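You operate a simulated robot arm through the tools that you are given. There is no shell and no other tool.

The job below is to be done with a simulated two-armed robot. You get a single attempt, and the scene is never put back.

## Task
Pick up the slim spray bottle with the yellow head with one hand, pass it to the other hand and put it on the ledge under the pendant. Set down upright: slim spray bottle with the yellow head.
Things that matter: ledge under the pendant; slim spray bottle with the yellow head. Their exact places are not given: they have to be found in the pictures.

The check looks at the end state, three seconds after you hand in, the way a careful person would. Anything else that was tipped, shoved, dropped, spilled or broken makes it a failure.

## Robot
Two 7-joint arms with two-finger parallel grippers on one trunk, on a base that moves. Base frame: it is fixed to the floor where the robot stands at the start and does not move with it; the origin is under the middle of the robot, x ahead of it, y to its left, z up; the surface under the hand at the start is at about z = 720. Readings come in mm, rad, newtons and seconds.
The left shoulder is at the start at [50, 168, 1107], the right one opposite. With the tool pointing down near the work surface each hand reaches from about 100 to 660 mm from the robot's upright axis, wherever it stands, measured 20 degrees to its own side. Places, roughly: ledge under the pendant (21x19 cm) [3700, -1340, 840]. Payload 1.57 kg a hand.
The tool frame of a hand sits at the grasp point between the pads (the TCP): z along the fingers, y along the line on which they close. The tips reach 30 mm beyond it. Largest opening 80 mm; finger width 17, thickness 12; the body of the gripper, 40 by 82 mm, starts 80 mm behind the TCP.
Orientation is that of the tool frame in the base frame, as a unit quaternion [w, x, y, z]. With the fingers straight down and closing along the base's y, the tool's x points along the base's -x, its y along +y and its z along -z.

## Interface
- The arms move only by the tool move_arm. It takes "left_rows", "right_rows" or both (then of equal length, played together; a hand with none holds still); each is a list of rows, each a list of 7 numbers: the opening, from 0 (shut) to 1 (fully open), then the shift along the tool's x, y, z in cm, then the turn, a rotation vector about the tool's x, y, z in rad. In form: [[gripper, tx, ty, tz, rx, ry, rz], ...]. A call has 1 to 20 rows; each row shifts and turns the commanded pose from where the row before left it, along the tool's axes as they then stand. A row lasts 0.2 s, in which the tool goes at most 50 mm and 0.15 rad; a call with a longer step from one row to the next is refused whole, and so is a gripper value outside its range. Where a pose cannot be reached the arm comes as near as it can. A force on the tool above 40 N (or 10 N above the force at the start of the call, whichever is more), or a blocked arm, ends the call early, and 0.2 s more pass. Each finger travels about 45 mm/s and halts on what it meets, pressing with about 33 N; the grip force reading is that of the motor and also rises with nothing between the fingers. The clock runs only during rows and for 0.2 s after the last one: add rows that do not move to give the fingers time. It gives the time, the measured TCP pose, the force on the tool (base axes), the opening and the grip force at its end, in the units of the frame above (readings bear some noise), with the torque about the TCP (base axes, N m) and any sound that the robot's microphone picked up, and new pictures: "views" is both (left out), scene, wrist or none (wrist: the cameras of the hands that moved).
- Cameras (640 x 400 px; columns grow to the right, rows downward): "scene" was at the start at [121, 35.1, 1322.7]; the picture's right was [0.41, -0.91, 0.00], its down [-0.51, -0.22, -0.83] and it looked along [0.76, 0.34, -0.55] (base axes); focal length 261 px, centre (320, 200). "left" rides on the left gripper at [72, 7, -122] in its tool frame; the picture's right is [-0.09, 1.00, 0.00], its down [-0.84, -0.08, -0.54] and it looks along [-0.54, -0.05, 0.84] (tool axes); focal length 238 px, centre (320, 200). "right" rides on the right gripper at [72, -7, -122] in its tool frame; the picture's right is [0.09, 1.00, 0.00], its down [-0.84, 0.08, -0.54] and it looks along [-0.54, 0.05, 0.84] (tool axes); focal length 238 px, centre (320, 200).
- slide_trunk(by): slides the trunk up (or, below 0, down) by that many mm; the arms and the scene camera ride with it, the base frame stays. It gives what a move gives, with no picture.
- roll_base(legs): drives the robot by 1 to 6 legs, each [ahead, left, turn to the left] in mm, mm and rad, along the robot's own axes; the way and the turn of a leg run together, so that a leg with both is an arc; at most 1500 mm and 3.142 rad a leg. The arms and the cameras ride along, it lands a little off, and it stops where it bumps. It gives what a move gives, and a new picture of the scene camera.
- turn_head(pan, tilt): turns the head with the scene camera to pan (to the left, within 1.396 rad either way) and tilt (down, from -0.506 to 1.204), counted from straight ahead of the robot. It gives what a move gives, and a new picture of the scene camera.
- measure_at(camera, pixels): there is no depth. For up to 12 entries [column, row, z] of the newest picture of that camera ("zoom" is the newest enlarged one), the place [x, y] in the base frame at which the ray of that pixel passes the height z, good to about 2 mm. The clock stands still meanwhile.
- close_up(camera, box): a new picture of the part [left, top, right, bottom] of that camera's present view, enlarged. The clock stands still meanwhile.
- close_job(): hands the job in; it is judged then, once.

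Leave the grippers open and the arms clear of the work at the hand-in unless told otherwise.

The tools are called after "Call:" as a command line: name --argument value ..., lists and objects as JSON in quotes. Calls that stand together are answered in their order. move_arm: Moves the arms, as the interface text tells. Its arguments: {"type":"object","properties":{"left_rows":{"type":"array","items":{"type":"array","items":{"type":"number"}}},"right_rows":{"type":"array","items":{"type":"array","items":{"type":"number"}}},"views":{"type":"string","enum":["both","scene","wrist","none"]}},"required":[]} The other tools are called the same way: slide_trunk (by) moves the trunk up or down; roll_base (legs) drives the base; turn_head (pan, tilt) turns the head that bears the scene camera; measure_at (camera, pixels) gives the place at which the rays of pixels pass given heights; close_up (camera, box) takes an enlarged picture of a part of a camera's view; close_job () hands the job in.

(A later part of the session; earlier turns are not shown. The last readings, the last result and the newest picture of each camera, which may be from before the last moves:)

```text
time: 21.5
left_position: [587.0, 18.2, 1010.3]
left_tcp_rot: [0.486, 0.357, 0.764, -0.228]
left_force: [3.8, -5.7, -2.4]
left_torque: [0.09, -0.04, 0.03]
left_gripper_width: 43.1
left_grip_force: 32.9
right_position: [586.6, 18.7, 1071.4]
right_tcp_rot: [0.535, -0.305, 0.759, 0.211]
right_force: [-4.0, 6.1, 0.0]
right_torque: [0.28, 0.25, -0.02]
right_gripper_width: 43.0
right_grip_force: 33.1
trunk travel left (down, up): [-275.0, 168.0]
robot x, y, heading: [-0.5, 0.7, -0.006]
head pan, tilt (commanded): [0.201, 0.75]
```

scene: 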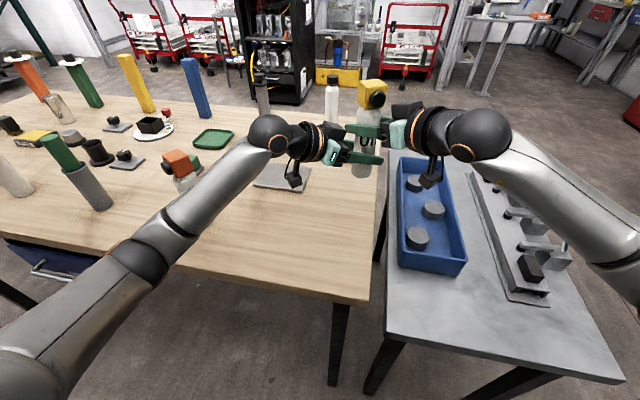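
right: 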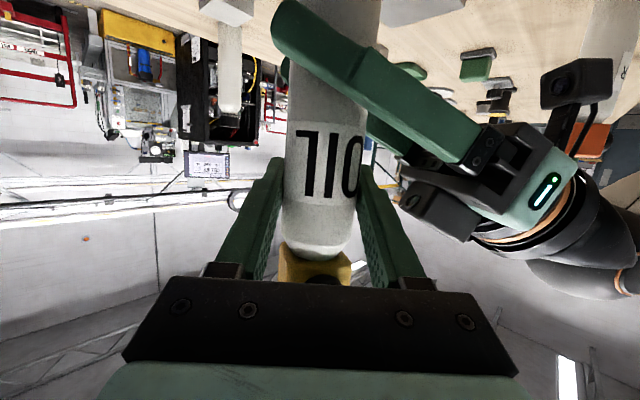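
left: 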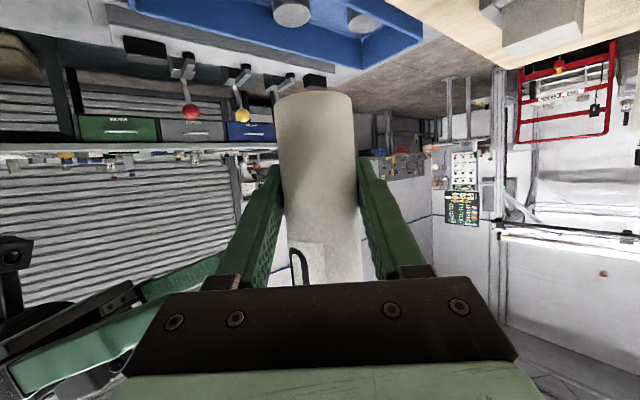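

Strain dropped to about 7 N. I do one more small nudge, then open the left fingers to about 64 mm without moving.

Call:
move_arm --right_rows '[[0, 0, 0.15, 0, 0, 0, 0], [0, 0, 0, 0, 0, 0, 0], [0, 0, 0, 0, 0, 0, 0], [0, 0, 0, 0, 0, 0, 0], [0, 0, 0, 0, 0, 0, 0], [0, 0, 0, 0, 0, 0, 0]]' --left_rows '[[0, 0, 0, 0, 0, 0, 0], [0, 0, 0, 0, 0, 0, 0], [0.8, 0, 0, 0, 0, 0, 0], [0.8, 0, 0, 0, 0, 0, 0], [0.8, 0, 0, 0, 0, 0, 0], [0.8, 0, 0, 0, 0, 0, 0]]' --views "both"

```text
time: 22.9
left_position: [588.7, 20.4, 1010.1]
left_tcp_rot: [0.487, 0.356, 0.765, -0.227]
left_force: [-0.3, -0.3, -1.0]
left_torque: [0.0, -0.01, -0.02]
left_gripper_width: 64.0
left_grip_force: 0.1
right_position: [585.8, 21.2, 1070.5]
right_tcp_rot: [0.535, -0.304, 0.759, 0.21]
right_force: [0.8, 0.2, 0.3]
right_torque: [-0.03, 0.02, -0.02]
right_gripper_width: 43.0
right_grip_force: 32.5
trunk travel left (down, up): [-275.0, 168.0]
robot x, y, heading: [-1.5, -1.2, 0.0]
head pan, tilt (commanded): [0.201, 0.75]
```

scene: 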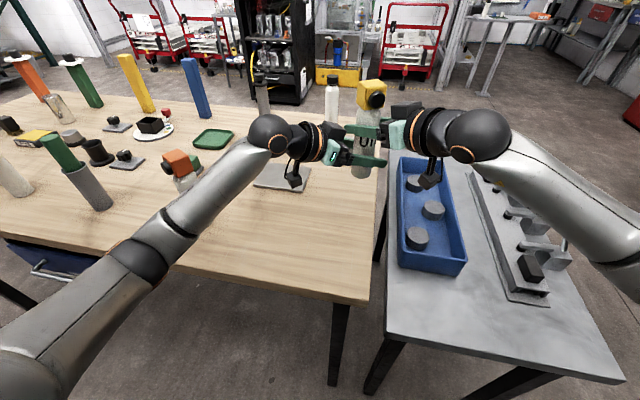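
right: 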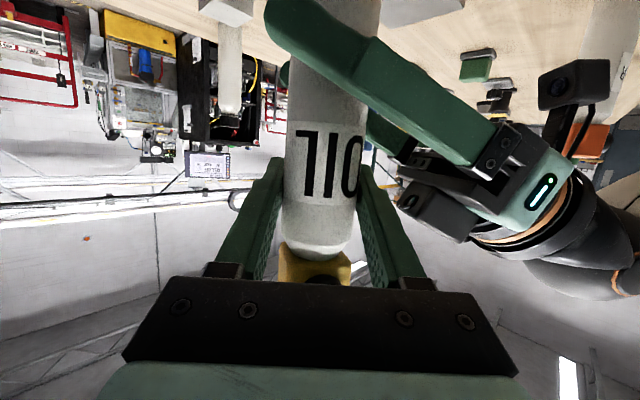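
left: 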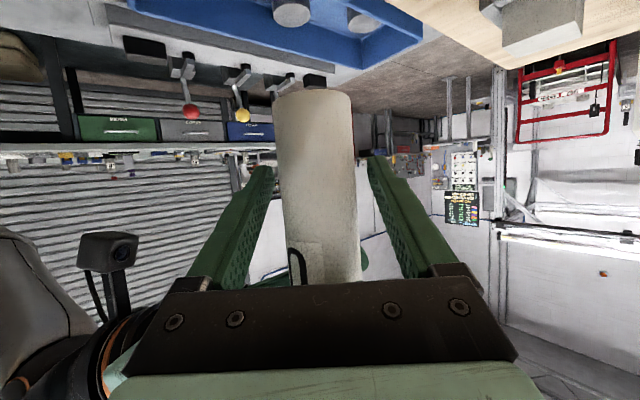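

Left is open at 64 mm and the right holds at 43 mm and 32.5 N. I back the left hand straight out along its approach, 120 mm horizontally.

Call:
move_arm --left_rows '[[0.8, 0.507, 0, -1.088, 0, 0, 0], [0.8, 1.014, 0, -2.175, 0, 0, 0], [0.8, 1.014, 0, -2.175, 0, 0, 0], [0.8, 1.014, 0, -2.175, 0, 0, 0], [0.8, 1.014, 0, -2.175, 0, 0, 0], [0.8, 0.507, 0, -1.088, 0, 0, 0]]' --views "both"

```text
time: 24.3
left_position: [510.7, 114.2, 1010.9]
left_tcp_rot: [0.487, 0.357, 0.764, -0.227]
left_force: [0.4, 0.6, -0.8]
left_torque: [-0.01, 0.01, 0.03]
left_gripper_width: 63.9
left_grip_force: 0.1
right_position: [587.3, 19.6, 1071.3]
right_tcp_rot: [0.535, -0.304, 0.76, 0.21]
right_force: [0.8, 0.3, -0.4]
right_torque: [0.0, 0.02, -0.01]
right_gripper_width: 43.0
right_grip_force: 33.4
trunk travel left (down, up): [-275.0, 168.0]
robot x, y, heading: [-3.2, 4.0, 0.001]
head pan, tilt (commanded): [0.201, 0.75]
```

scene: 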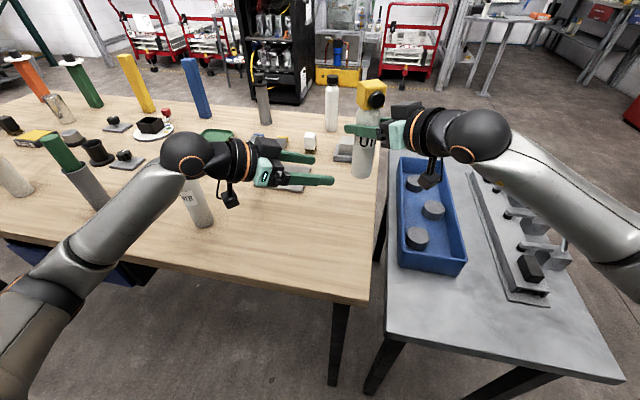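
left: 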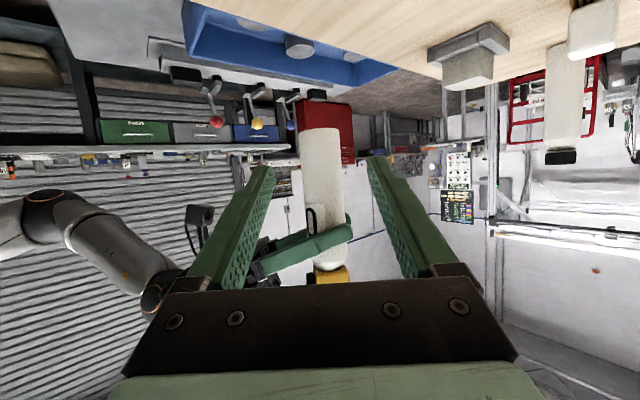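

The right hand holds the bottle alone, upright. I draw the left hand back and up, and bring the bottle in closer to the robot on the right side (around (430, -200), higher) ready for driving.

Call:
move_arm --left_rows '[[0.8, 0.216, 0.05, -3.774, 0, 0, 0], [0.8, 0.216, 0.05, -3.774, 0, 0, 0], [0.8, 0.216, 0.05, -3.774, 0, 0, 0], [0.8, 0.216, 0.05, -3.774, 0, 0, 0], [0.8, 0.216, 0.05, -3.774, 0, 0, 0], [0.8, 0, 0, 0, 0, 0, 0], [0.8, 0, 0, 0, 0, 0, 0], [0.8, 0, 0, 0, 0, 0, 0], [0.8, 0, 0, 0, 0, 0, 0], [0.8, 0, 0, 0, 0, 0, 0]]' --right_rows '[[0, 0.382, -0.325, -1.623, 0, 0, 0], [0, 0.765, -0.649, -3.246, 0, 0, 0], [0, 0.765, -0.649, -3.246, 0, 0, 0], [0, 0.765, -0.649, -3.246, 0, 0, 0], [0, 0.765, -0.649, -3.246, 0, 0, 0], [0, 0.765, -0.649, -3.246, 0, 0, 0], [0, 0.765, -0.649, -3.246, 0, 0, 0], [0, 0.765, -0.649, -3.246, 0, 0, 0], [0, 0.382, -0.325, -1.623, 0, 0, 0], [0, 0, 0, 0, 0, 0, 0]]' --views "both"

```text
time: 26.5
left_position: [402.1, 247.5, 1080.5]
left_tcp_rot: [0.487, 0.356, 0.765, -0.227]
left_force: [0.1, -0.1, 0.0]
left_torque: [0.03, 0.01, -0.01]
left_gripper_width: 63.8
left_grip_force: 0.1
right_position: [425.9, -198.4, 1101.1]
right_tcp_rot: [0.536, -0.304, 0.759, 0.21]
right_force: [0.0, -0.8, -2.8]
right_torque: [0.01, 0.02, 0.02]
right_gripper_width: 43.4
right_grip_force: 32.7
trunk travel left (down, up): [-275.0, 168.0]
robot x, y, heading: [0.6, -5.3, 0.0]
head pan, tilt (commanded): [0.201, 0.75]
```

scene: 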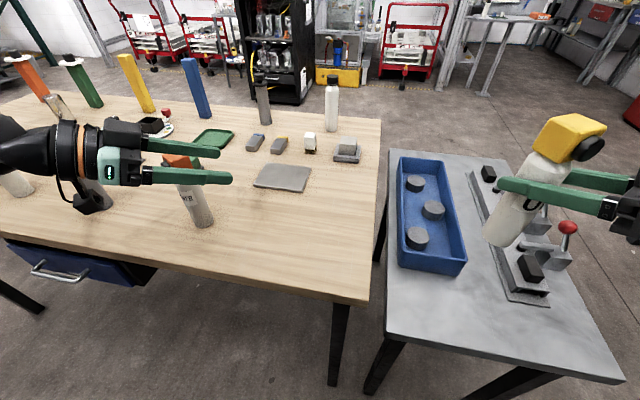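
right: 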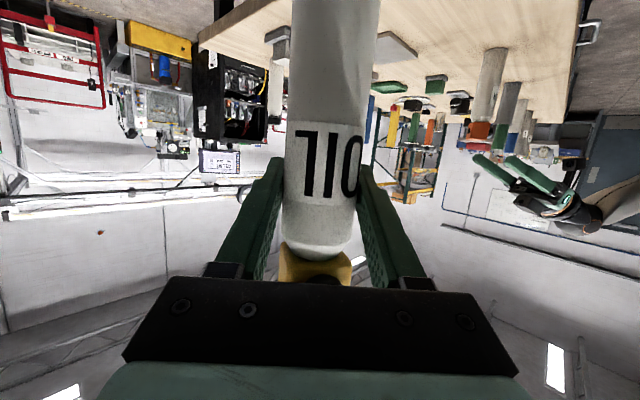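
left: 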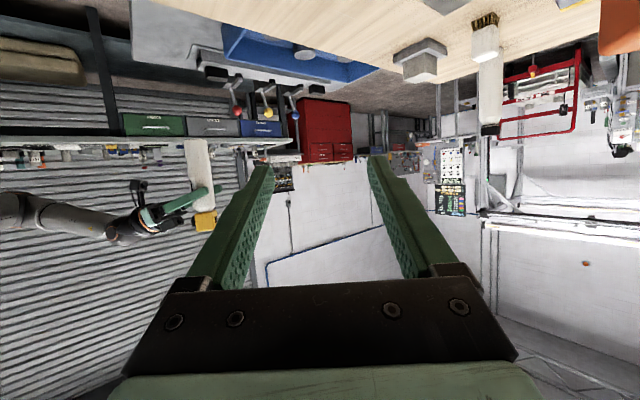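

The handover worked: the right hand now carries the bottle (about 2.8 N). Next I survey the floor for a route, starting with the head turned right.

Call:
turn_head --pan -0.6 --tilt 0.45

Call:
turn_head --pan -1.39 --tilt 0.6

```text
time: 27.6
left_position: [402.2, 245.7, 1080.8]
left_tcp_rot: [0.487, 0.356, 0.764, -0.227]
left_force: [-0.6, -0.6, -0.2]
left_torque: [0.02, 0.02, -0.01]
left_gripper_width: 63.8
left_grip_force: 0.1
right_position: [426.0, -197.3, 1101.6]
right_tcp_rot: [0.535, -0.304, 0.759, 0.211]
right_force: [0.2, -0.1, -2.3]
right_torque: [0.0, 0.04, 0.01]
right_gripper_width: 43.3
right_grip_force: 32.7
trunk travel left (down, up): [-275.0, 168.0]
robot x, y, heading: [5.1, -3.3, -0.001]
head pan, tilt (commanded): [-0.6, 0.45]
```

scene: 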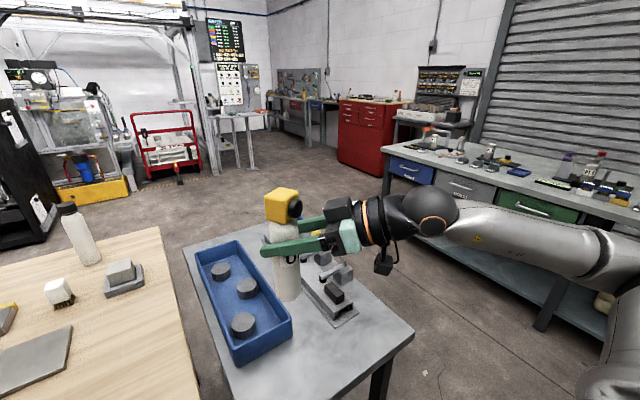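

```text
time: 28.7
left_position: [401.4, 247.6, 1081.5]
left_tcp_rot: [0.487, 0.356, 0.765, -0.226]
left_force: [-0.1, 0.1, 0.5]
left_torque: [0.01, 0.0, -0.01]
left_gripper_width: 64.1
left_grip_force: 0.0
right_position: [425.9, -198.3, 1101.2]
right_tcp_rot: [0.535, -0.304, 0.76, 0.21]
right_force: [-0.7, -0.5, -3.9]
right_torque: [0.02, 0.01, 0.0]
right_gripper_width: 43.2
right_grip_force: 33.2
trunk travel left (down, up): [-275.0, 168.0]
robot x, y, heading: [0.1, -0.0, 0.002]
head pan, tilt (commanded): [-1.389, 0.6]
```

scene: 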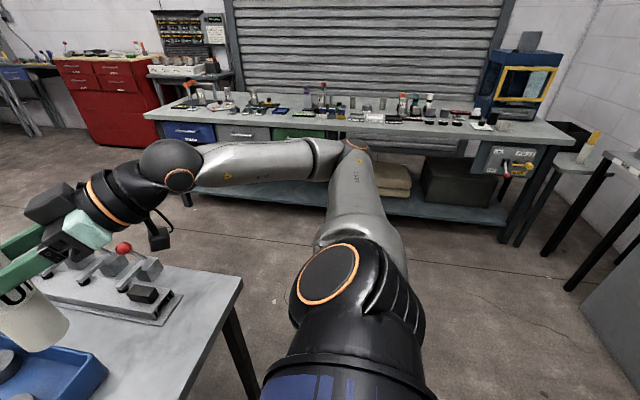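

I see a floor corridor between the small grey bench and the long bench along the right wall. I measure floor points and bench corners from this view.

Call:
measure_at --camera "scene" --pixels '[[243, 280, 720], [188, 207, 0], [515, 243, 0], [95, 153, 0], [175, 122, 880], [575, 140, 880], [145, 116, 880], [545, 254, 0], [570, 290, 0], [640, 300, 0], [145, 116, 840], [575, 140, 840]]'

```text
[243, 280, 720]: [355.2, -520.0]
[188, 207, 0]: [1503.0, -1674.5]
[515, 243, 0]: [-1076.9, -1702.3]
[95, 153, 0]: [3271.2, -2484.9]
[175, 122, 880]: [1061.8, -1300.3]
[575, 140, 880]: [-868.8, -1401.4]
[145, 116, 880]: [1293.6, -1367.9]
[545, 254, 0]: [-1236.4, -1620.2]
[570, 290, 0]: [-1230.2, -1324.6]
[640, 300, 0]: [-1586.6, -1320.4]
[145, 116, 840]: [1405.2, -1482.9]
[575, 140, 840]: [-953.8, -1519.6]
```

The corridor is about 1.1 m wide, between the small bench's edge (y≈-520) and the long bench's front (y≈-1620). I turn the head toward the ledge now that the arm is lower, to see the goal and the far end of the small bench.

Call:
turn_head --pan -0.5 --tilt 0.3

Call:
close_up --camera "scene" --box '[200, 90, 420, 228]'

```text
time: 29.9
left_position: [400.6, 246.1, 1081.1]
left_tcp_rot: [0.487, 0.356, 0.765, -0.226]
left_force: [0.2, -1.2, 0.9]
left_torque: [-0.04, 0.01, -0.01]
left_gripper_width: 63.9
left_grip_force: 0.0
right_position: [426.9, -197.8, 1101.6]
right_tcp_rot: [0.535, -0.304, 0.76, 0.21]
right_force: [-0.8, 0.3, -2.6]
right_torque: [-0.01, 0.0, 0.02]
right_gripper_width: 43.3
right_grip_force: 33.6
trunk travel left (down, up): [-275.0, 168.0]
robot x, y, heading: [3.2, 0.7, 0.001]
head pan, tilt (commanded): [-0.499, 0.3]
```

scene: 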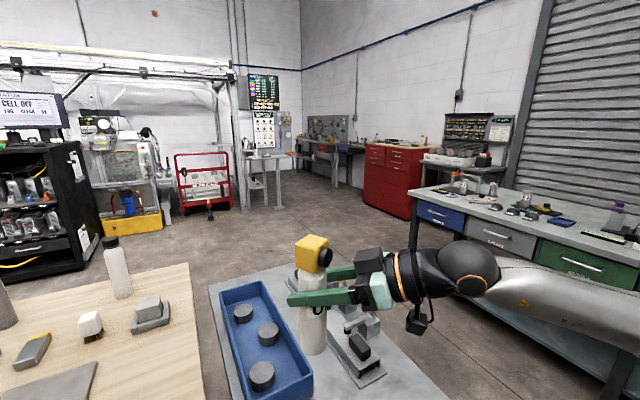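

```text
2.90 times, centred on (310, 159) of scene
```

zoom: 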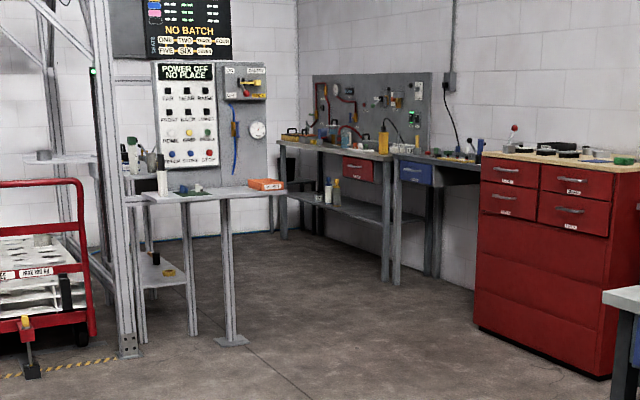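

The ledge is a shelf on posts below the button panel. I measure its edge and the post feet.

Call:
measure_at --camera "zoom" --pixels '[[232, 341, 0], [192, 340, 0], [130, 352, 0], [148, 203, 840], [285, 191, 840], [260, 190, 840], [190, 190, 840], [210, 196, 840], [162, 195, 840], [480, 330, 0], [600, 375, 0], [35, 372, 0]]'

Call:
measure_at --camera "scene" --pixels '[[210, 285, 720], [296, 262, 720], [190, 263, 840], [240, 205, 0]]'

```text
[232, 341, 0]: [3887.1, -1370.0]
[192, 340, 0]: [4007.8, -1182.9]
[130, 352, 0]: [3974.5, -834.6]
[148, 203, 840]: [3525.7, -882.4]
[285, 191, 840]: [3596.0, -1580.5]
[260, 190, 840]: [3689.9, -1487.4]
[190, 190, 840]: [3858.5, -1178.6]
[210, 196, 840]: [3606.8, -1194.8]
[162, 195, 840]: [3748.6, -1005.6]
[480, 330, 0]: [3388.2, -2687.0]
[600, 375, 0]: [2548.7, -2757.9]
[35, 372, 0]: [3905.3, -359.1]
```

```text
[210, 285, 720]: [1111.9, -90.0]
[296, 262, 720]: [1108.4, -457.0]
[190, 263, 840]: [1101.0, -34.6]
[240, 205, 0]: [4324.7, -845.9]
```

The small bench ends at x≈1110 and the shelf lies around x 3600–3850. Route: back 150 mm, slide right 950 mm into the corridor, then go forward. First the back-up and the slide.

Call:
roll_base --legs '[[-150, 0, 0], [0, -950, 0]]'

```text
time: 39.7
left_position: [253.3, -719.4, 1080.9]
left_tcp_rot: [0.487, 0.355, 0.766, -0.225]
left_force: [-0.5, -0.5, 1.4]
left_torque: [0.01, -0.02, -0.02]
left_gripper_width: 63.9
left_grip_force: 0.0
right_position: [279.6, -1164.8, 1103.1]
right_tcp_rot: [0.535, -0.305, 0.759, 0.211]
right_force: [-0.7, -0.3, -3.0]
right_torque: [0.01, 0.03, 0.0]
right_gripper_width: 43.5
right_grip_force: 32.9
trunk travel left (down, up): [-275.0, 168.0]
robot x, y, heading: [-145.8, -964.0, -0.001]
head pan, tilt (commanded): [-0.499, 0.3]
```

scene: 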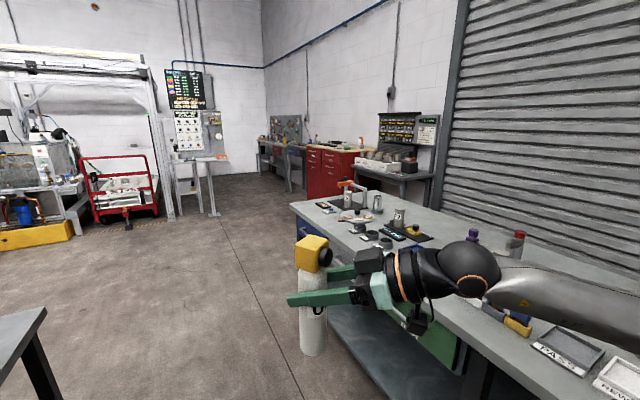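

The robot is now in the corridor at y=-964. The right elbow sticks out toward the long bench, so before rolling forward I check the clearance by looking right.

Call:
turn_head --pan -1.1 --tilt 0.5

```text
time: 40.7
left_position: [254.1, -719.7, 1080.0]
left_tcp_rot: [0.488, 0.354, 0.765, -0.225]
left_force: [0.2, -1.3, 0.2]
left_torque: [0.02, 0.02, 0.05]
left_gripper_width: 63.8
left_grip_force: 0.1
right_position: [279.2, -1163.8, 1100.7]
right_tcp_rot: [0.535, -0.305, 0.759, 0.211]
right_force: [-0.2, -0.6, -2.3]
right_torque: [0.01, 0.0, -0.01]
right_gripper_width: 43.3
right_grip_force: 32.6
trunk travel left (down, up): [-275.0, 168.0]
robot x, y, heading: [-146.2, -964.5, 0.005]
head pan, tilt (commanded): [-1.1, 0.499]
```

scene: 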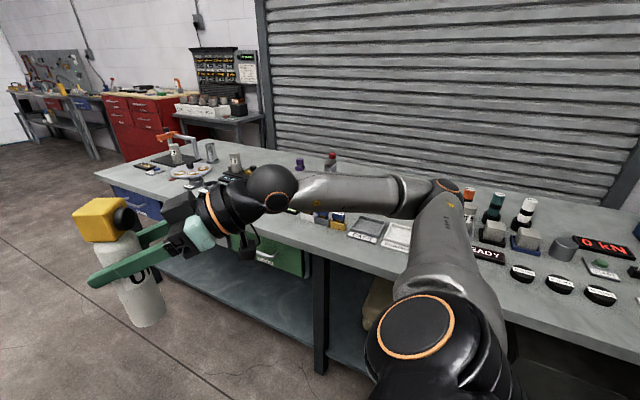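

I measure where the elbow ray passes z≈1110, and the bench edge and the taller items on it.

Call:
measure_at --camera "scene" --pixels '[[447, 187, 1110], [447, 187, 1050], [322, 250, 800], [97, 175, 800], [322, 376, 0], [332, 172, 800], [165, 155, 800], [237, 168, 800], [494, 222, 800], [332, 153, 950], [165, 135, 950]]'

```text
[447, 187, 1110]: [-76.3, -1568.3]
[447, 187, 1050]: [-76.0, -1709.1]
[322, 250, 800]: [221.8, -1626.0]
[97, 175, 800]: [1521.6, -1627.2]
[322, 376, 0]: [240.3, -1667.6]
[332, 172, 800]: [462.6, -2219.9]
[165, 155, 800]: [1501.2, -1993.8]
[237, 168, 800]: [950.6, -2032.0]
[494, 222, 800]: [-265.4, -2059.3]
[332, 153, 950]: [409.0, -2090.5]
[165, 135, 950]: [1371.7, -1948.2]
```

The elbow passes more than 250 mm above the bench edge, and the bench items are further back, so the way is clear. I drive forward in two legs to about x=2600, easing right toward the ledge's line.

Call:
roll_base --legs '[[1500, 0, 0], [1200, -200, 0]]'

Call:
turn_head --pan -0.15 --tilt 0.35

```text
time: 53.8
left_position: [2932.1, -935.9, 1080.1]
left_tcp_rot: [0.485, 0.362, 0.762, -0.23]
left_force: [-0.1, -0.8, -0.7]
left_torque: [0.0, 0.02, 0.0]
left_gripper_width: 64.0
left_grip_force: 0.1
right_position: [2950.2, -1381.2, 1101.4]
right_tcp_rot: [0.536, -0.298, 0.762, 0.206]
right_force: [0.5, -0.5, -3.0]
right_torque: [-0.02, -0.01, 0.0]
right_gripper_width: 43.3
right_grip_force: 34.1
trunk travel left (down, up): [-275.0, 168.0]
robot x, y, heading: [2525.7, -1177.4, -0.014]
head pan, tilt (commanded): [-1.1, 0.499]
```

scene: 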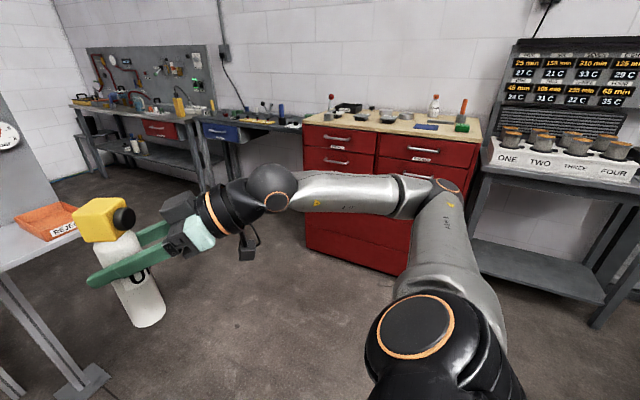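

```text
time: 55.0
left_position: [2931.8, -936.3, 1081.6]
left_tcp_rot: [0.485, 0.363, 0.761, -0.231]
left_force: [0.0, 0.5, 0.2]
left_torque: [0.02, 0.03, -0.03]
left_gripper_width: 64.2
left_grip_force: 0.1
right_position: [2950.5, -1381.4, 1101.6]
right_tcp_rot: [0.537, -0.298, 0.762, 0.206]
right_force: [0.2, -0.4, -3.1]
right_torque: [0.0, 0.04, -0.01]
right_gripper_width: 43.5
right_grip_force: 32.6
trunk travel left (down, up): [-275.0, 168.0]
robot x, y, heading: [2525.1, -1177.9, -0.016]
head pan, tilt (commanded): [-0.15, 0.351]
```

scene: 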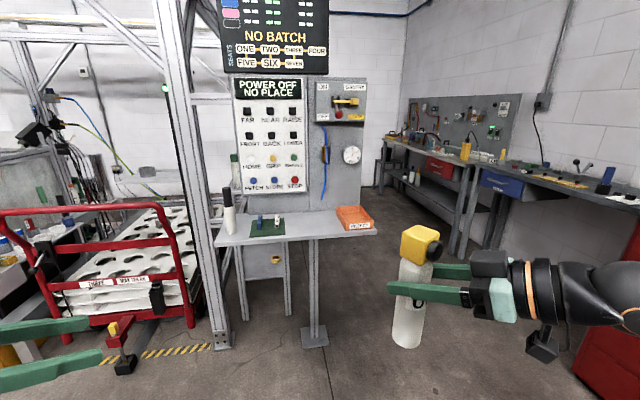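

Now the shelf under the pendant panel is in plain view at about (290, 225). I enlarge it.

Call:
close_up --camera "scene" --box '[200, 150, 400, 275]'

```text
3.20 times, centred on (300, 212) of scene
```

zoom: 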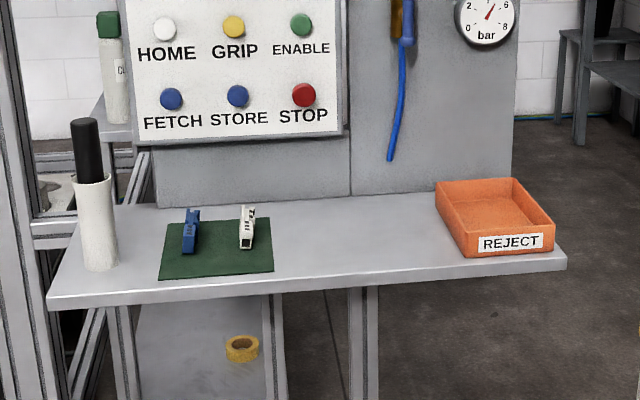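

On the shelf I see a black-topped cylinder (left), a green mat with two clips, a free stretch around zoom (350, 240), and the orange REJECT tray. I measure these at z=840.

Call:
measure_at --camera "zoom" --pixels '[[48, 308, 840], [567, 265, 840], [270, 217, 840], [274, 272, 840], [160, 280, 840], [437, 195, 840], [466, 257, 840], [355, 240, 840], [352, 196, 840], [360, 285, 840], [512, 178, 840], [157, 207, 840]]'

```text
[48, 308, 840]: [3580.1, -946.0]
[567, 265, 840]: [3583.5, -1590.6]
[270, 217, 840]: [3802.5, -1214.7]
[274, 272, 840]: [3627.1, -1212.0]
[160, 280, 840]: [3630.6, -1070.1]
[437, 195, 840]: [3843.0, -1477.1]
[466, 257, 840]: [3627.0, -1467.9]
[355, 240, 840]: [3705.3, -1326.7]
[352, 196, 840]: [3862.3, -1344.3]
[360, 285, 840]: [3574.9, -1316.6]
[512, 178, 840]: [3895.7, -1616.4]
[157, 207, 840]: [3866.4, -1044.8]
```

The free gap between mat (y≈-1213) and tray (y≈-1468) is centred at y≈-1340, x≈3700, exactly where the ledge is said to be. I also check the frame post and red cart on the left, to keep the left arm clear.

Call:
measure_at --camera "scene" --pixels '[[221, 348, 0], [315, 345, 0], [247, 318, 0], [290, 314, 0], [190, 325, 0], [205, 240, 840], [229, 233, 840], [125, 365, 0], [300, 392, 0]]'

Call:
close_up --camera "scene" --box '[0, 150, 320, 350]'

```text
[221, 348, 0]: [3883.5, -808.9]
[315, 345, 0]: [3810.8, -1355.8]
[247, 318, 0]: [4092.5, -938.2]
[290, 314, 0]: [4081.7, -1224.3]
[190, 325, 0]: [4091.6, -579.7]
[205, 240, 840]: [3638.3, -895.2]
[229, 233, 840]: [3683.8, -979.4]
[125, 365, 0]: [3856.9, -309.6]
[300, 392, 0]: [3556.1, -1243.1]
```

```text
2.00 times, centred on (160, 250) of scene
```

zoom: 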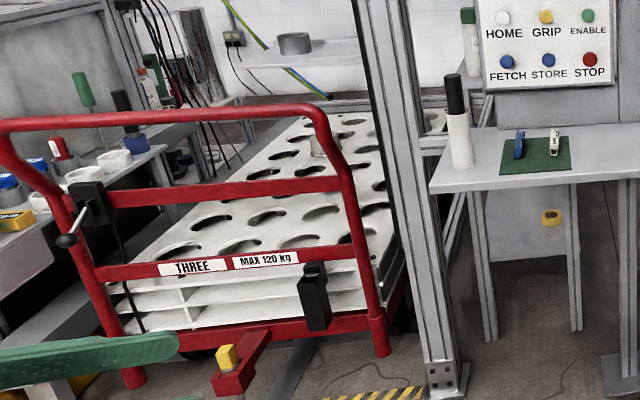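

The left-side post and cart stand well beyond where the left hand will be. Here in free space I extend the right hand 190 mm forward. Then I swing it (bottle turning about its own axis) so the fingers point straight ahead toward the shelf.

Call:
move_arm --right_rows '[[0, -0.425, -0.974, 1.18, 0, 0, 0], [0, -0.85, -1.948, 2.36, 0, 0, 0], [0, -0.85, -1.948, 2.36, 0, 0, 0], [0, -0.85, -1.948, 2.36, 0, 0, 0], [0, -0.85, -1.948, 2.36, 0, 0, 0], [0, -0.85, -1.948, 2.36, 0, 0, 0], [0, -0.425, -0.974, 1.18, 0, 0, 0], [0, 0, 0, 0, 0.1391, 0, 0.0501], [0, 0, 0, 0, 0.1391, 0, 0.0501], [0, 0, 0, 0, 0.1391, 0, 0.0501], [0, 0, 0, 0, 0.1391, 0, 0.0501], [0, 0, 0, 0, 0.1391, 0, 0.0501], [0, 0, 0, 0, 0, 0, 0]]' --views "both"

```text
time: 57.8
left_position: [2931.5, -936.6, 1080.1]
left_tcp_rot: [0.485, 0.362, 0.762, -0.231]
left_force: [0.6, -0.1, -0.5]
left_torque: [0.0, 0.0, -0.02]
left_gripper_width: 64.3
left_grip_force: 0.1
right_position: [3064.3, -1370.1, 1101.7]
right_tcp_rot: [0.578, -0.001, 0.816, -0.001]
right_force: [0.3, 0.6, -2.8]
right_torque: [-0.04, 0.02, -0.02]
right_gripper_width: 43.2
right_grip_force: 33.0
right hand out of reach, approached as far as the arm can: row 3, 4, 5, 6, 7
trunk travel left (down, up): [-275.0, 168.0]
robot x, y, heading: [2526.2, -1179.3, -0.013]
head pan, tilt (commanded): [-0.15, 0.351]
```

scene: 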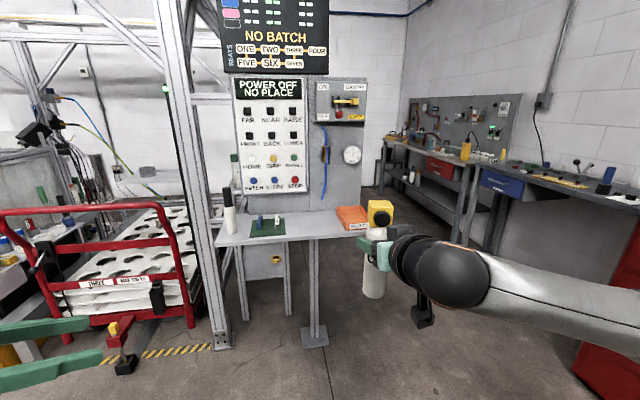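
right: 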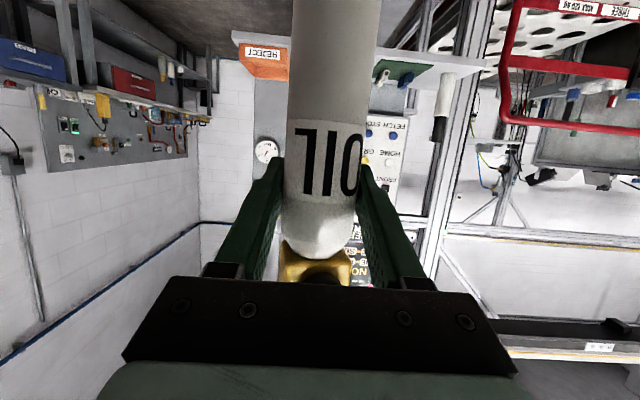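

The fingers now point straight ahead (a≈0°, pitch 19° down), with the bottle upright in front of the shelf. I try 80 mm more forward extension so the base and the left hand can stay further from the shelf.

Call:
move_arm --right_rows '[[0, -0.885, 0, 2.515, 0, 0, 0], [0, -0.885, 0, 2.515, 0, 0, 0], [0, -0.885, 0, 2.515, 0, 0, 0], [0, 0, 0, 0, 0, 0, 0]]' --views "none"

```text
time: 58.8
left_position: [2932.0, -936.2, 1079.9]
left_tcp_rot: [0.486, 0.362, 0.762, -0.23]
left_force: [-0.2, -0.5, -0.4]
left_torque: [-0.03, 0.0, 0.0]
left_gripper_width: 64.2
left_grip_force: 0.1
right_position: [3144.3, -1368.8, 1100.0]
right_tcp_rot: [0.576, -0.002, 0.817, -0.001]
right_force: [0.5, -0.4, -2.6]
right_torque: [-0.01, 0.01, 0.01]
right_gripper_width: 43.6
right_grip_force: 33.0
trunk travel left (down, up): [-275.0, 168.0]
robot x, y, heading: [2523.2, -1178.2, -0.012]
head pan, tilt (commanded): [-0.15, 0.351]
```

The right hand now reaches 621 mm ahead of the robot. I drive forward most of the way (470 mm) with a small leftward shift, keeping the bottle's base about 150 mm above the shelf.

Call:
roll_base --legs '[[470, 33, 0.012]]'

```text
time: 61.6
left_position: [3396.0, -908.5, 1080.6]
left_tcp_rot: [0.485, 0.361, 0.763, -0.229]
left_force: [-0.1, -0.4, -0.2]
left_torque: [-0.01, 0.0, 0.01]
left_gripper_width: 64.0
left_grip_force: 0.0
right_position: [3609.6, -1340.9, 1101.7]
right_tcp_rot: [0.576, -0.004, 0.817, 0.0]
right_force: [0.4, 0.7, -2.4]
right_torque: [0.0, -0.01, 0.02]
right_gripper_width: 43.3
right_grip_force: 33.0
trunk travel left (down, up): [-275.0, 168.0]
robot x, y, heading: [2992.6, -1152.5, -0.014]
head pan, tilt (commanded): [-0.15, 0.351]
```

scene: 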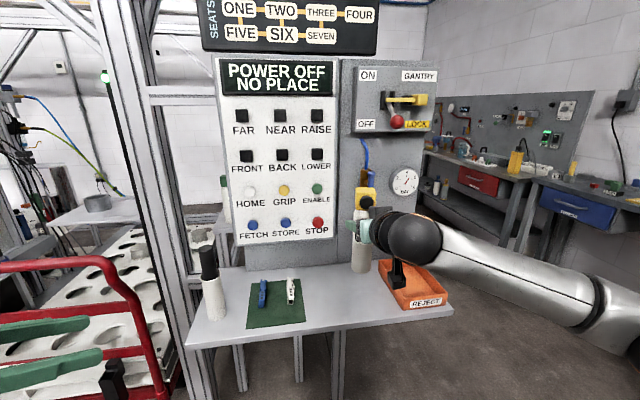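

The bottle hangs at (3610, -1341), just over the shelf's front edge. I tilt the head for a better view of the free spot and the bottle.

Call:
turn_head --pan -0.25 --tilt 0.6

Call:
close_up --camera "scene" --box '[190, 60, 450, 222]'

```text
time: 62.4
left_position: [3396.4, -907.9, 1081.3]
left_tcp_rot: [0.486, 0.36, 0.763, -0.229]
left_force: [-0.4, -0.2, -0.1]
left_torque: [-0.01, -0.02, -0.04]
left_gripper_width: 63.9
left_grip_force: 0.0
right_position: [3609.6, -1340.3, 1100.2]
right_tcp_rot: [0.577, -0.003, 0.817, 0.0]
right_force: [0.5, 0.0, -2.4]
right_torque: [0.0, 0.01, 0.0]
right_gripper_width: 43.1
right_grip_force: 33.3
trunk travel left (down, up): [-275.0, 168.0]
robot x, y, heading: [2992.1, -1147.8, -0.011]
head pan, tilt (commanded): [-0.25, 0.6]
```

scene: 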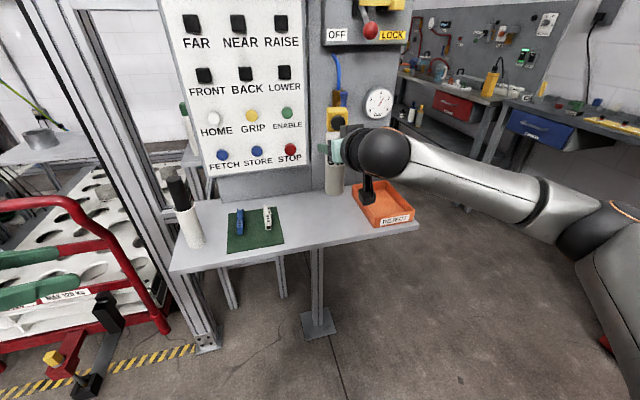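

```text
2.46 times, centred on (320, 141) of scene
```

zoom: 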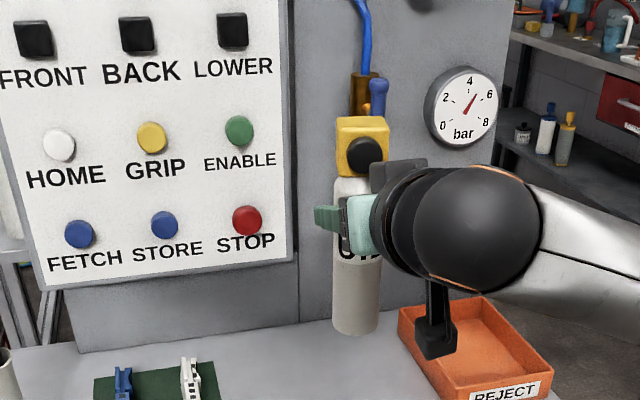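

I measure shelf edges, mat, and tray corners again from this nearer view.

Call:
measure_at --camera "scene" --pixels '[[172, 269, 840], [417, 222, 840], [229, 252, 840], [285, 243, 840], [276, 206, 840], [374, 227, 840], [353, 196, 840], [318, 242, 840], [318, 249, 820], [320, 185, 840], [300, 333, 0], [318, 315, 0]]'

Call:
close_up --camera "scene" --box '[160, 150, 430, 318]'

```text
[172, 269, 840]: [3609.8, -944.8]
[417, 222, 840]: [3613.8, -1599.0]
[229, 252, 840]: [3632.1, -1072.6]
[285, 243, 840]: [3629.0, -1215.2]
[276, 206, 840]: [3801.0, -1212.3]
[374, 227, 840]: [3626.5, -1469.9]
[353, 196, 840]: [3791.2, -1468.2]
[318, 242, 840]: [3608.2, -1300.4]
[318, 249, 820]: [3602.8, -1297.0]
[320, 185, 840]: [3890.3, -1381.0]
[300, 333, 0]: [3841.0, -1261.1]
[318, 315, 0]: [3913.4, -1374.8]
```

```text
2.37 times, centred on (295, 234) of scene
```

zoom: 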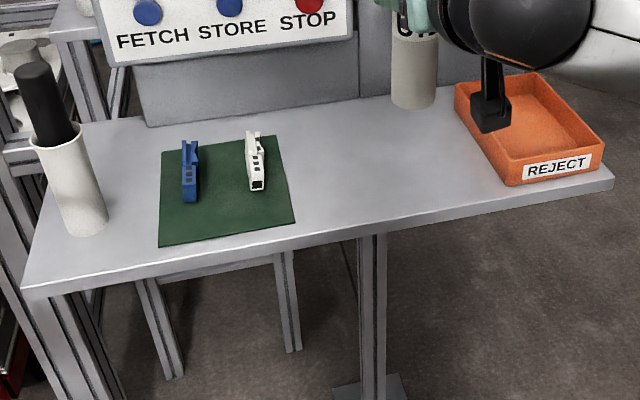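

The shelf's top is confirmed at z≈840, its front edge is at x≈3608, and the free spot is centred at (3700, -1340). I roll forward 88 mm to bring the bottle over it.

Call:
roll_base --legs '[[88, 0, 0]]'

```text
time: 63.5
left_position: [3484.5, -909.1, 1081.0]
left_tcp_rot: [0.485, 0.361, 0.763, -0.229]
left_force: [0.5, -0.4, 0.2]
left_torque: [-0.01, -0.01, 0.03]
left_gripper_width: 63.9
left_grip_force: 0.1
right_position: [3698.4, -1340.3, 1100.2]
right_tcp_rot: [0.576, -0.003, 0.817, 0.0]
right_force: [-0.8, -0.3, -2.7]
right_torque: [-0.01, -0.02, -0.04]
right_gripper_width: 43.2
right_grip_force: 32.8
trunk travel left (down, up): [-275.0, 168.0]
robot x, y, heading: [3080.5, -1152.0, -0.013]
head pan, tilt (commanded): [-0.25, 0.6]
```

scene: 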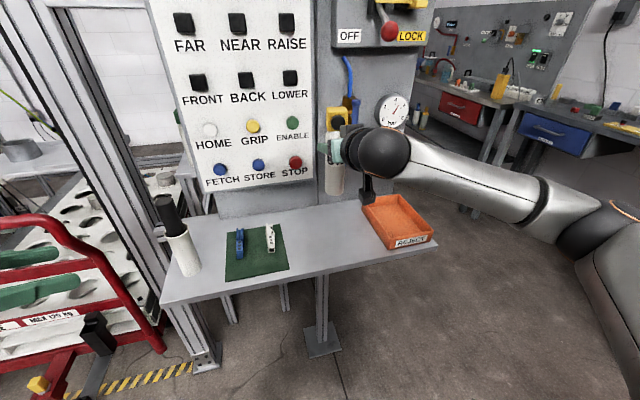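

The bottle is over the spot at (3698, -1340). I lower it straight down 135 mm to about z=965, leaving about 13 mm above the shelf, and check.

Call:
move_arm --right_rows '[[0, 2.544, 0, 0.904, 0, 0, 0], [0, 2.544, 0, 0.904, 0, 0, 0], [0, 2.544, 0, 0.904, 0, 0, 0], [0, 2.544, 0, 0.904, 0, 0, 0], [0, 1.69, 0, 0.6, 0, 0, 0], [0, 0.854, 0, 0.304, 0, 0, 0], [0, 0, 0, 0, 0, 0, 0]]' --views "both"

Call:
close_up --camera "scene" --box '[240, 110, 450, 242]'

```text
time: 65.1
left_position: [3483.5, -909.0, 1081.2]
left_tcp_rot: [0.485, 0.361, 0.763, -0.229]
left_force: [-1.2, -0.4, -0.1]
left_torque: [0.03, -0.01, -0.01]
left_gripper_width: 63.9
left_grip_force: 0.0
right_position: [3696.0, -1341.1, 983.3]
right_tcp_rot: [0.576, -0.003, 0.817, -0.001]
right_force: [0.9, 0.2, -2.4]
right_torque: [-0.04, 0.0, 0.05]
right_gripper_width: 43.0
right_grip_force: 33.3
right hand out of reach, approached as far as the arm can: row 5, 6
trunk travel left (down, up): [-275.0, 168.0]
robot x, y, heading: [3078.9, -1149.6, -0.015]
head pan, tilt (commanded): [-0.25, 0.6]
```

scene: 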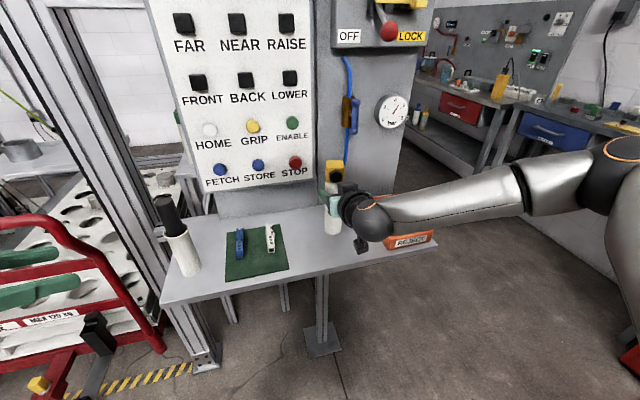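
right: 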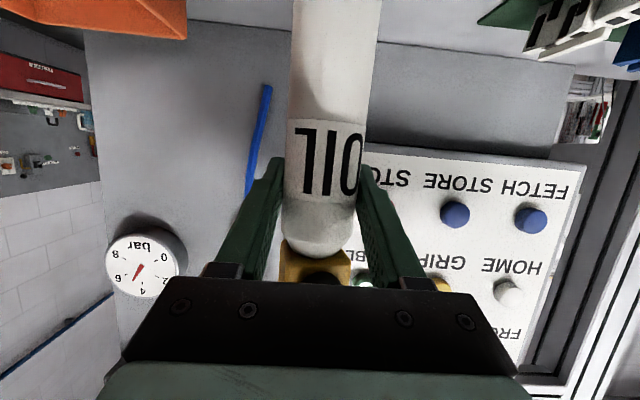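

```text
3.03 times, centred on (345, 176) of scene
```

zoom: 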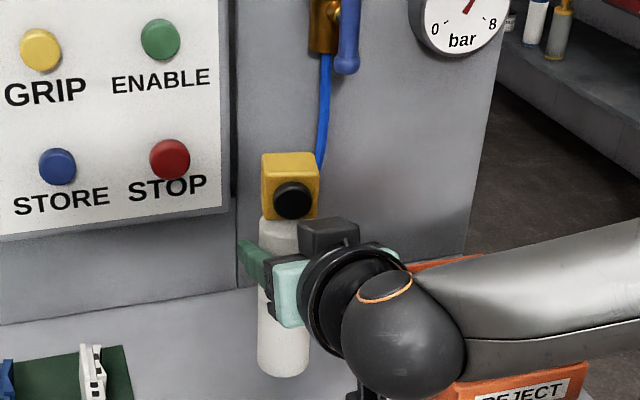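

The arm hit a joint limit at z=983, with the bottle still upright and about 31 mm above the shelf. I do the rest with the trunk, which lowers everything vertically: 24 mm first.

Call:
slide_trunk --by -24

Call:
close_up --camera "scene" --box '[270, 130, 420, 225]'

```text
time: 65.8
left_position: [3483.0, -909.0, 1056.6]
left_tcp_rot: [0.486, 0.361, 0.763, -0.229]
left_force: [0.1, 0.6, -0.2]
left_torque: [-0.01, -0.01, -0.01]
left_gripper_width: 64.1
left_grip_force: 0.1
right_position: [3695.1, -1340.6, 960.6]
right_tcp_rot: [0.576, -0.003, 0.817, -0.001]
right_force: [-0.2, -0.1, -2.4]
right_torque: [-0.02, 0.05, -0.01]
right_gripper_width: 43.3
right_grip_force: 32.8
trunk travel left (down, up): [-251.0, 192.0]
robot x, y, heading: [3078.5, -1149.2, -0.012]
head pan, tilt (commanded): [-0.25, 0.6]
```

```text
4.21 times, centred on (345, 178) of scene
```

zoom: 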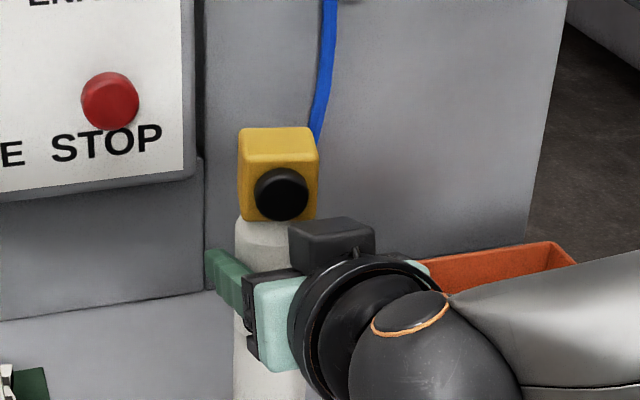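

Now TCP z is about 960, with roughly 8 mm to go. I lower in small trunk steps and watch the force (now -2.4 N).

Call:
slide_trunk --by -5

Call:
slide_trunk --by -2

```text
time: 66.3
left_position: [3485.1, -908.2, 1051.9]
left_tcp_rot: [0.487, 0.361, 0.762, -0.23]
left_force: [-0.5, 0.0, -0.3]
left_torque: [-0.01, 0.01, -0.01]
left_gripper_width: 64.0
left_grip_force: 0.1
right_position: [3696.0, -1340.7, 954.1]
right_tcp_rot: [0.576, -0.003, 0.817, 0.0]
right_force: [0.6, 1.0, -2.5]
right_torque: [-0.04, -0.01, -0.01]
right_gripper_width: 43.4
right_grip_force: 32.6
trunk travel left (down, up): [-246.0, 197.0]
robot x, y, heading: [3079.7, -1151.8, -0.011]
head pan, tilt (commanded): [-0.25, 0.6]
```

```text
time: 66.8
left_position: [3483.4, -908.8, 1049.7]
left_tcp_rot: [0.487, 0.36, 0.762, -0.229]
left_force: [-0.2, -0.7, 0.1]
left_torque: [-0.02, 0.01, 0.01]
left_gripper_width: 64.0
left_grip_force: 0.0
right_position: [3695.3, -1340.3, 952.9]
right_tcp_rot: [0.576, -0.004, 0.817, 0.0]
right_force: [0.3, 0.4, -3.1]
right_torque: [-0.05, -0.01, -0.02]
right_gripper_width: 43.1
right_grip_force: 33.1
trunk travel left (down, up): [-244.0, 199.0]
robot x, y, heading: [3078.4, -1147.8, -0.01]
head pan, tilt (commanded): [-0.25, 0.6]
```

No contact yet (-3.1 N at z≈953). I continue in 1–1.5 mm steps.

Call:
slide_trunk --by -1.5

Call:
slide_trunk --by -1

```text
time: 67.4
left_position: [3483.7, -909.0, 1047.9]
left_tcp_rot: [0.486, 0.36, 0.763, -0.229]
left_force: [-0.5, 0.9, -0.1]
left_torque: [-0.01, -0.03, -0.03]
left_gripper_width: 64.0
left_grip_force: 0.0
right_position: [3696.7, -1338.9, 952.5]
right_tcp_rot: [0.577, -0.003, 0.817, -0.001]
right_force: [-1.0, -0.3, 2.6]
right_torque: [-0.07, 0.23, 0.0]
right_gripper_width: 43.1
right_grip_force: 33.2
trunk travel left (down, up): [-242.0, 200.0]
robot x, y, heading: [3076.8, -1152.5, -0.011]
head pan, tilt (commanded): [-0.25, 0.6]
```

```text
time: 67.9
left_position: [3482.8, -908.2, 1047.5]
left_tcp_rot: [0.486, 0.361, 0.762, -0.229]
left_force: [0.8, 0.2, -0.2]
left_torque: [0.01, 0.01, 0.02]
left_gripper_width: 64.0
left_grip_force: 0.0
right_position: [3696.8, -1340.1, 953.1]
right_tcp_rot: [0.579, -0.003, 0.815, 0.0]
right_force: [-1.2, -0.6, 8.4]
right_torque: [-0.06, 0.33, 0.02]
right_gripper_width: 43.4
right_grip_force: 33.1
trunk travel left (down, up): [-242.0, 201.0]
robot x, y, heading: [3082.8, -1151.9, -0.016]
head pan, tilt (commanded): [-0.25, 0.6]
```

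Contact: the force went from -3 N to +8.4 N, so the bottle stands on the shelf. I ease back up 1 mm to relieve the press before releasing.

Call:
slide_trunk --by 1

Call:
close_up --camera "scene" --box '[250, 110, 430, 225]'

Call:
close_up --camera "right" --box '[160, 0, 480, 200]'

```text
time: 68.4
left_position: [3484.0, -909.4, 1048.6]
left_tcp_rot: [0.485, 0.36, 0.763, -0.228]
left_force: [-0.5, -0.9, 0.5]
left_torque: [0.02, 0.04, -0.03]
left_gripper_width: 64.1
left_grip_force: 0.1
right_position: [3696.6, -1340.3, 952.6]
right_tcp_rot: [0.578, -0.003, 0.816, -0.001]
right_force: [1.9, -1.0, 6.5]
right_torque: [0.02, -0.09, 0.02]
right_gripper_width: 43.1
right_grip_force: 32.9
trunk travel left (down, up): [-242.0, 200.0]
robot x, y, heading: [3076.9, -1152.5, -0.012]
head pan, tilt (commanded): [-0.25, 0.6]
```

```text
3.48 times, centred on (340, 168) of scene
```

zoom: 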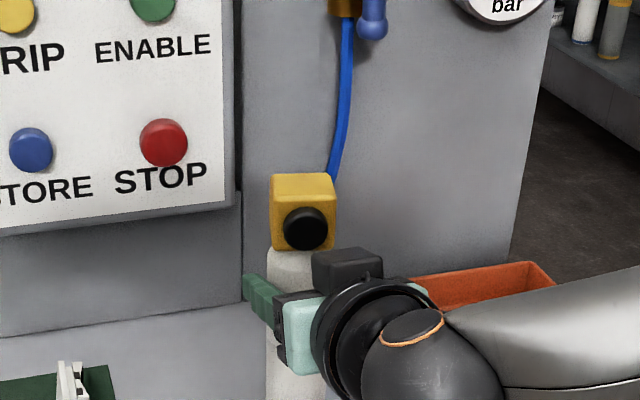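

```text
2.00 times, centred on (320, 100) of right
```

zoom: 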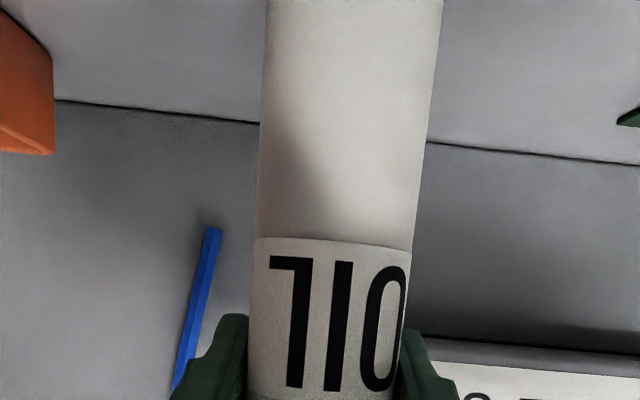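

Still about 9 N of press, so I ease up 1 mm more.

Call:
slide_trunk --by 1

```text
time: 68.9
left_position: [3483.0, -908.2, 1050.5]
left_tcp_rot: [0.486, 0.361, 0.762, -0.23]
left_force: [-0.3, -0.6, 0.7]
left_torque: [-0.03, 0.02, -0.04]
left_gripper_width: 64.0
left_grip_force: 0.1
right_position: [3695.1, -1339.6, 952.8]
right_tcp_rot: [0.576, -0.003, 0.817, 0.0]
right_force: [2.9, -0.3, 5.3]
right_torque: [0.06, -0.43, -0.05]
right_gripper_width: 43.4
right_grip_force: 32.8
trunk travel left (down, up): [-244.0, 199.0]
robot x, y, heading: [3077.4, -1149.7, -0.011]
head pan, tilt (commanded): [-0.25, 0.6]
```

The residual forces are small and the bottle is standing. I open the right fingers to about 64 mm without moving.

Call:
move_arm --right_rows '[[0.8, 0, 0, 0, 0, 0, 0], [0.8, 0, 0, 0, 0, 0, 0], [0.8, 0, 0, 0, 0, 0, 0], [0.8, 0, 0, 0, 0, 0, 0]]' --views "both"

Call:
close_up --camera "scene" --box '[250, 110, 430, 225]'

```text
time: 69.9
left_position: [3484.9, -908.8, 1049.7]
left_tcp_rot: [0.486, 0.36, 0.763, -0.229]
left_force: [-0.4, -0.6, -0.3]
left_torque: [-0.02, 0.01, 0.0]
left_gripper_width: 64.3
left_grip_force: 0.1
right_position: [3695.3, -1339.2, 953.9]
right_tcp_rot: [0.577, -0.003, 0.817, 0.0]
right_force: [0.1, 0.1, 0.6]
right_torque: [-0.02, -0.01, 0.01]
right_gripper_width: 64.1
right_grip_force: 0.1
trunk travel left (down, up): [-244.0, 199.0]
robot x, y, heading: [3080.5, -1153.2, -0.014]
head pan, tilt (commanded): [-0.25, 0.6]
```

scene: 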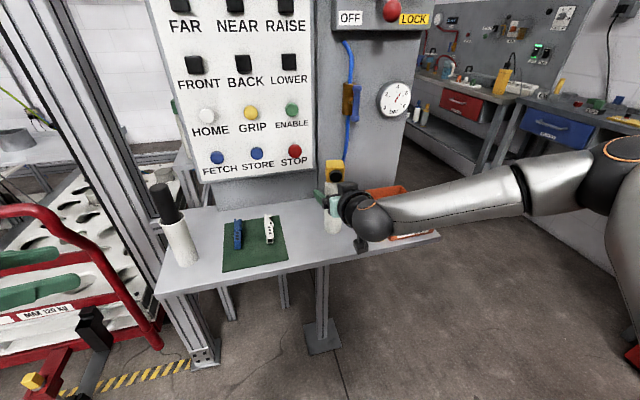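
right: 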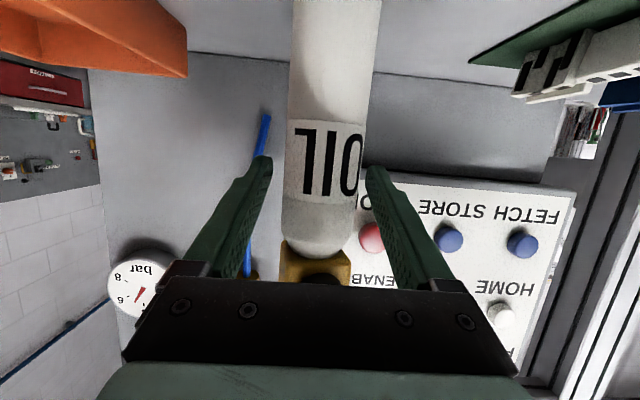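

```text
3.48 times, centred on (340, 168) of scene
```

zoom: 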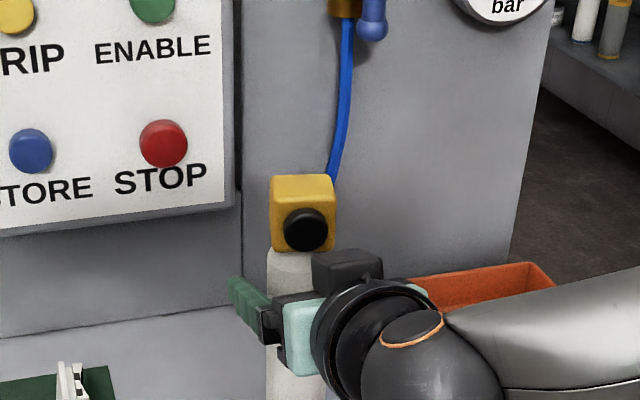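

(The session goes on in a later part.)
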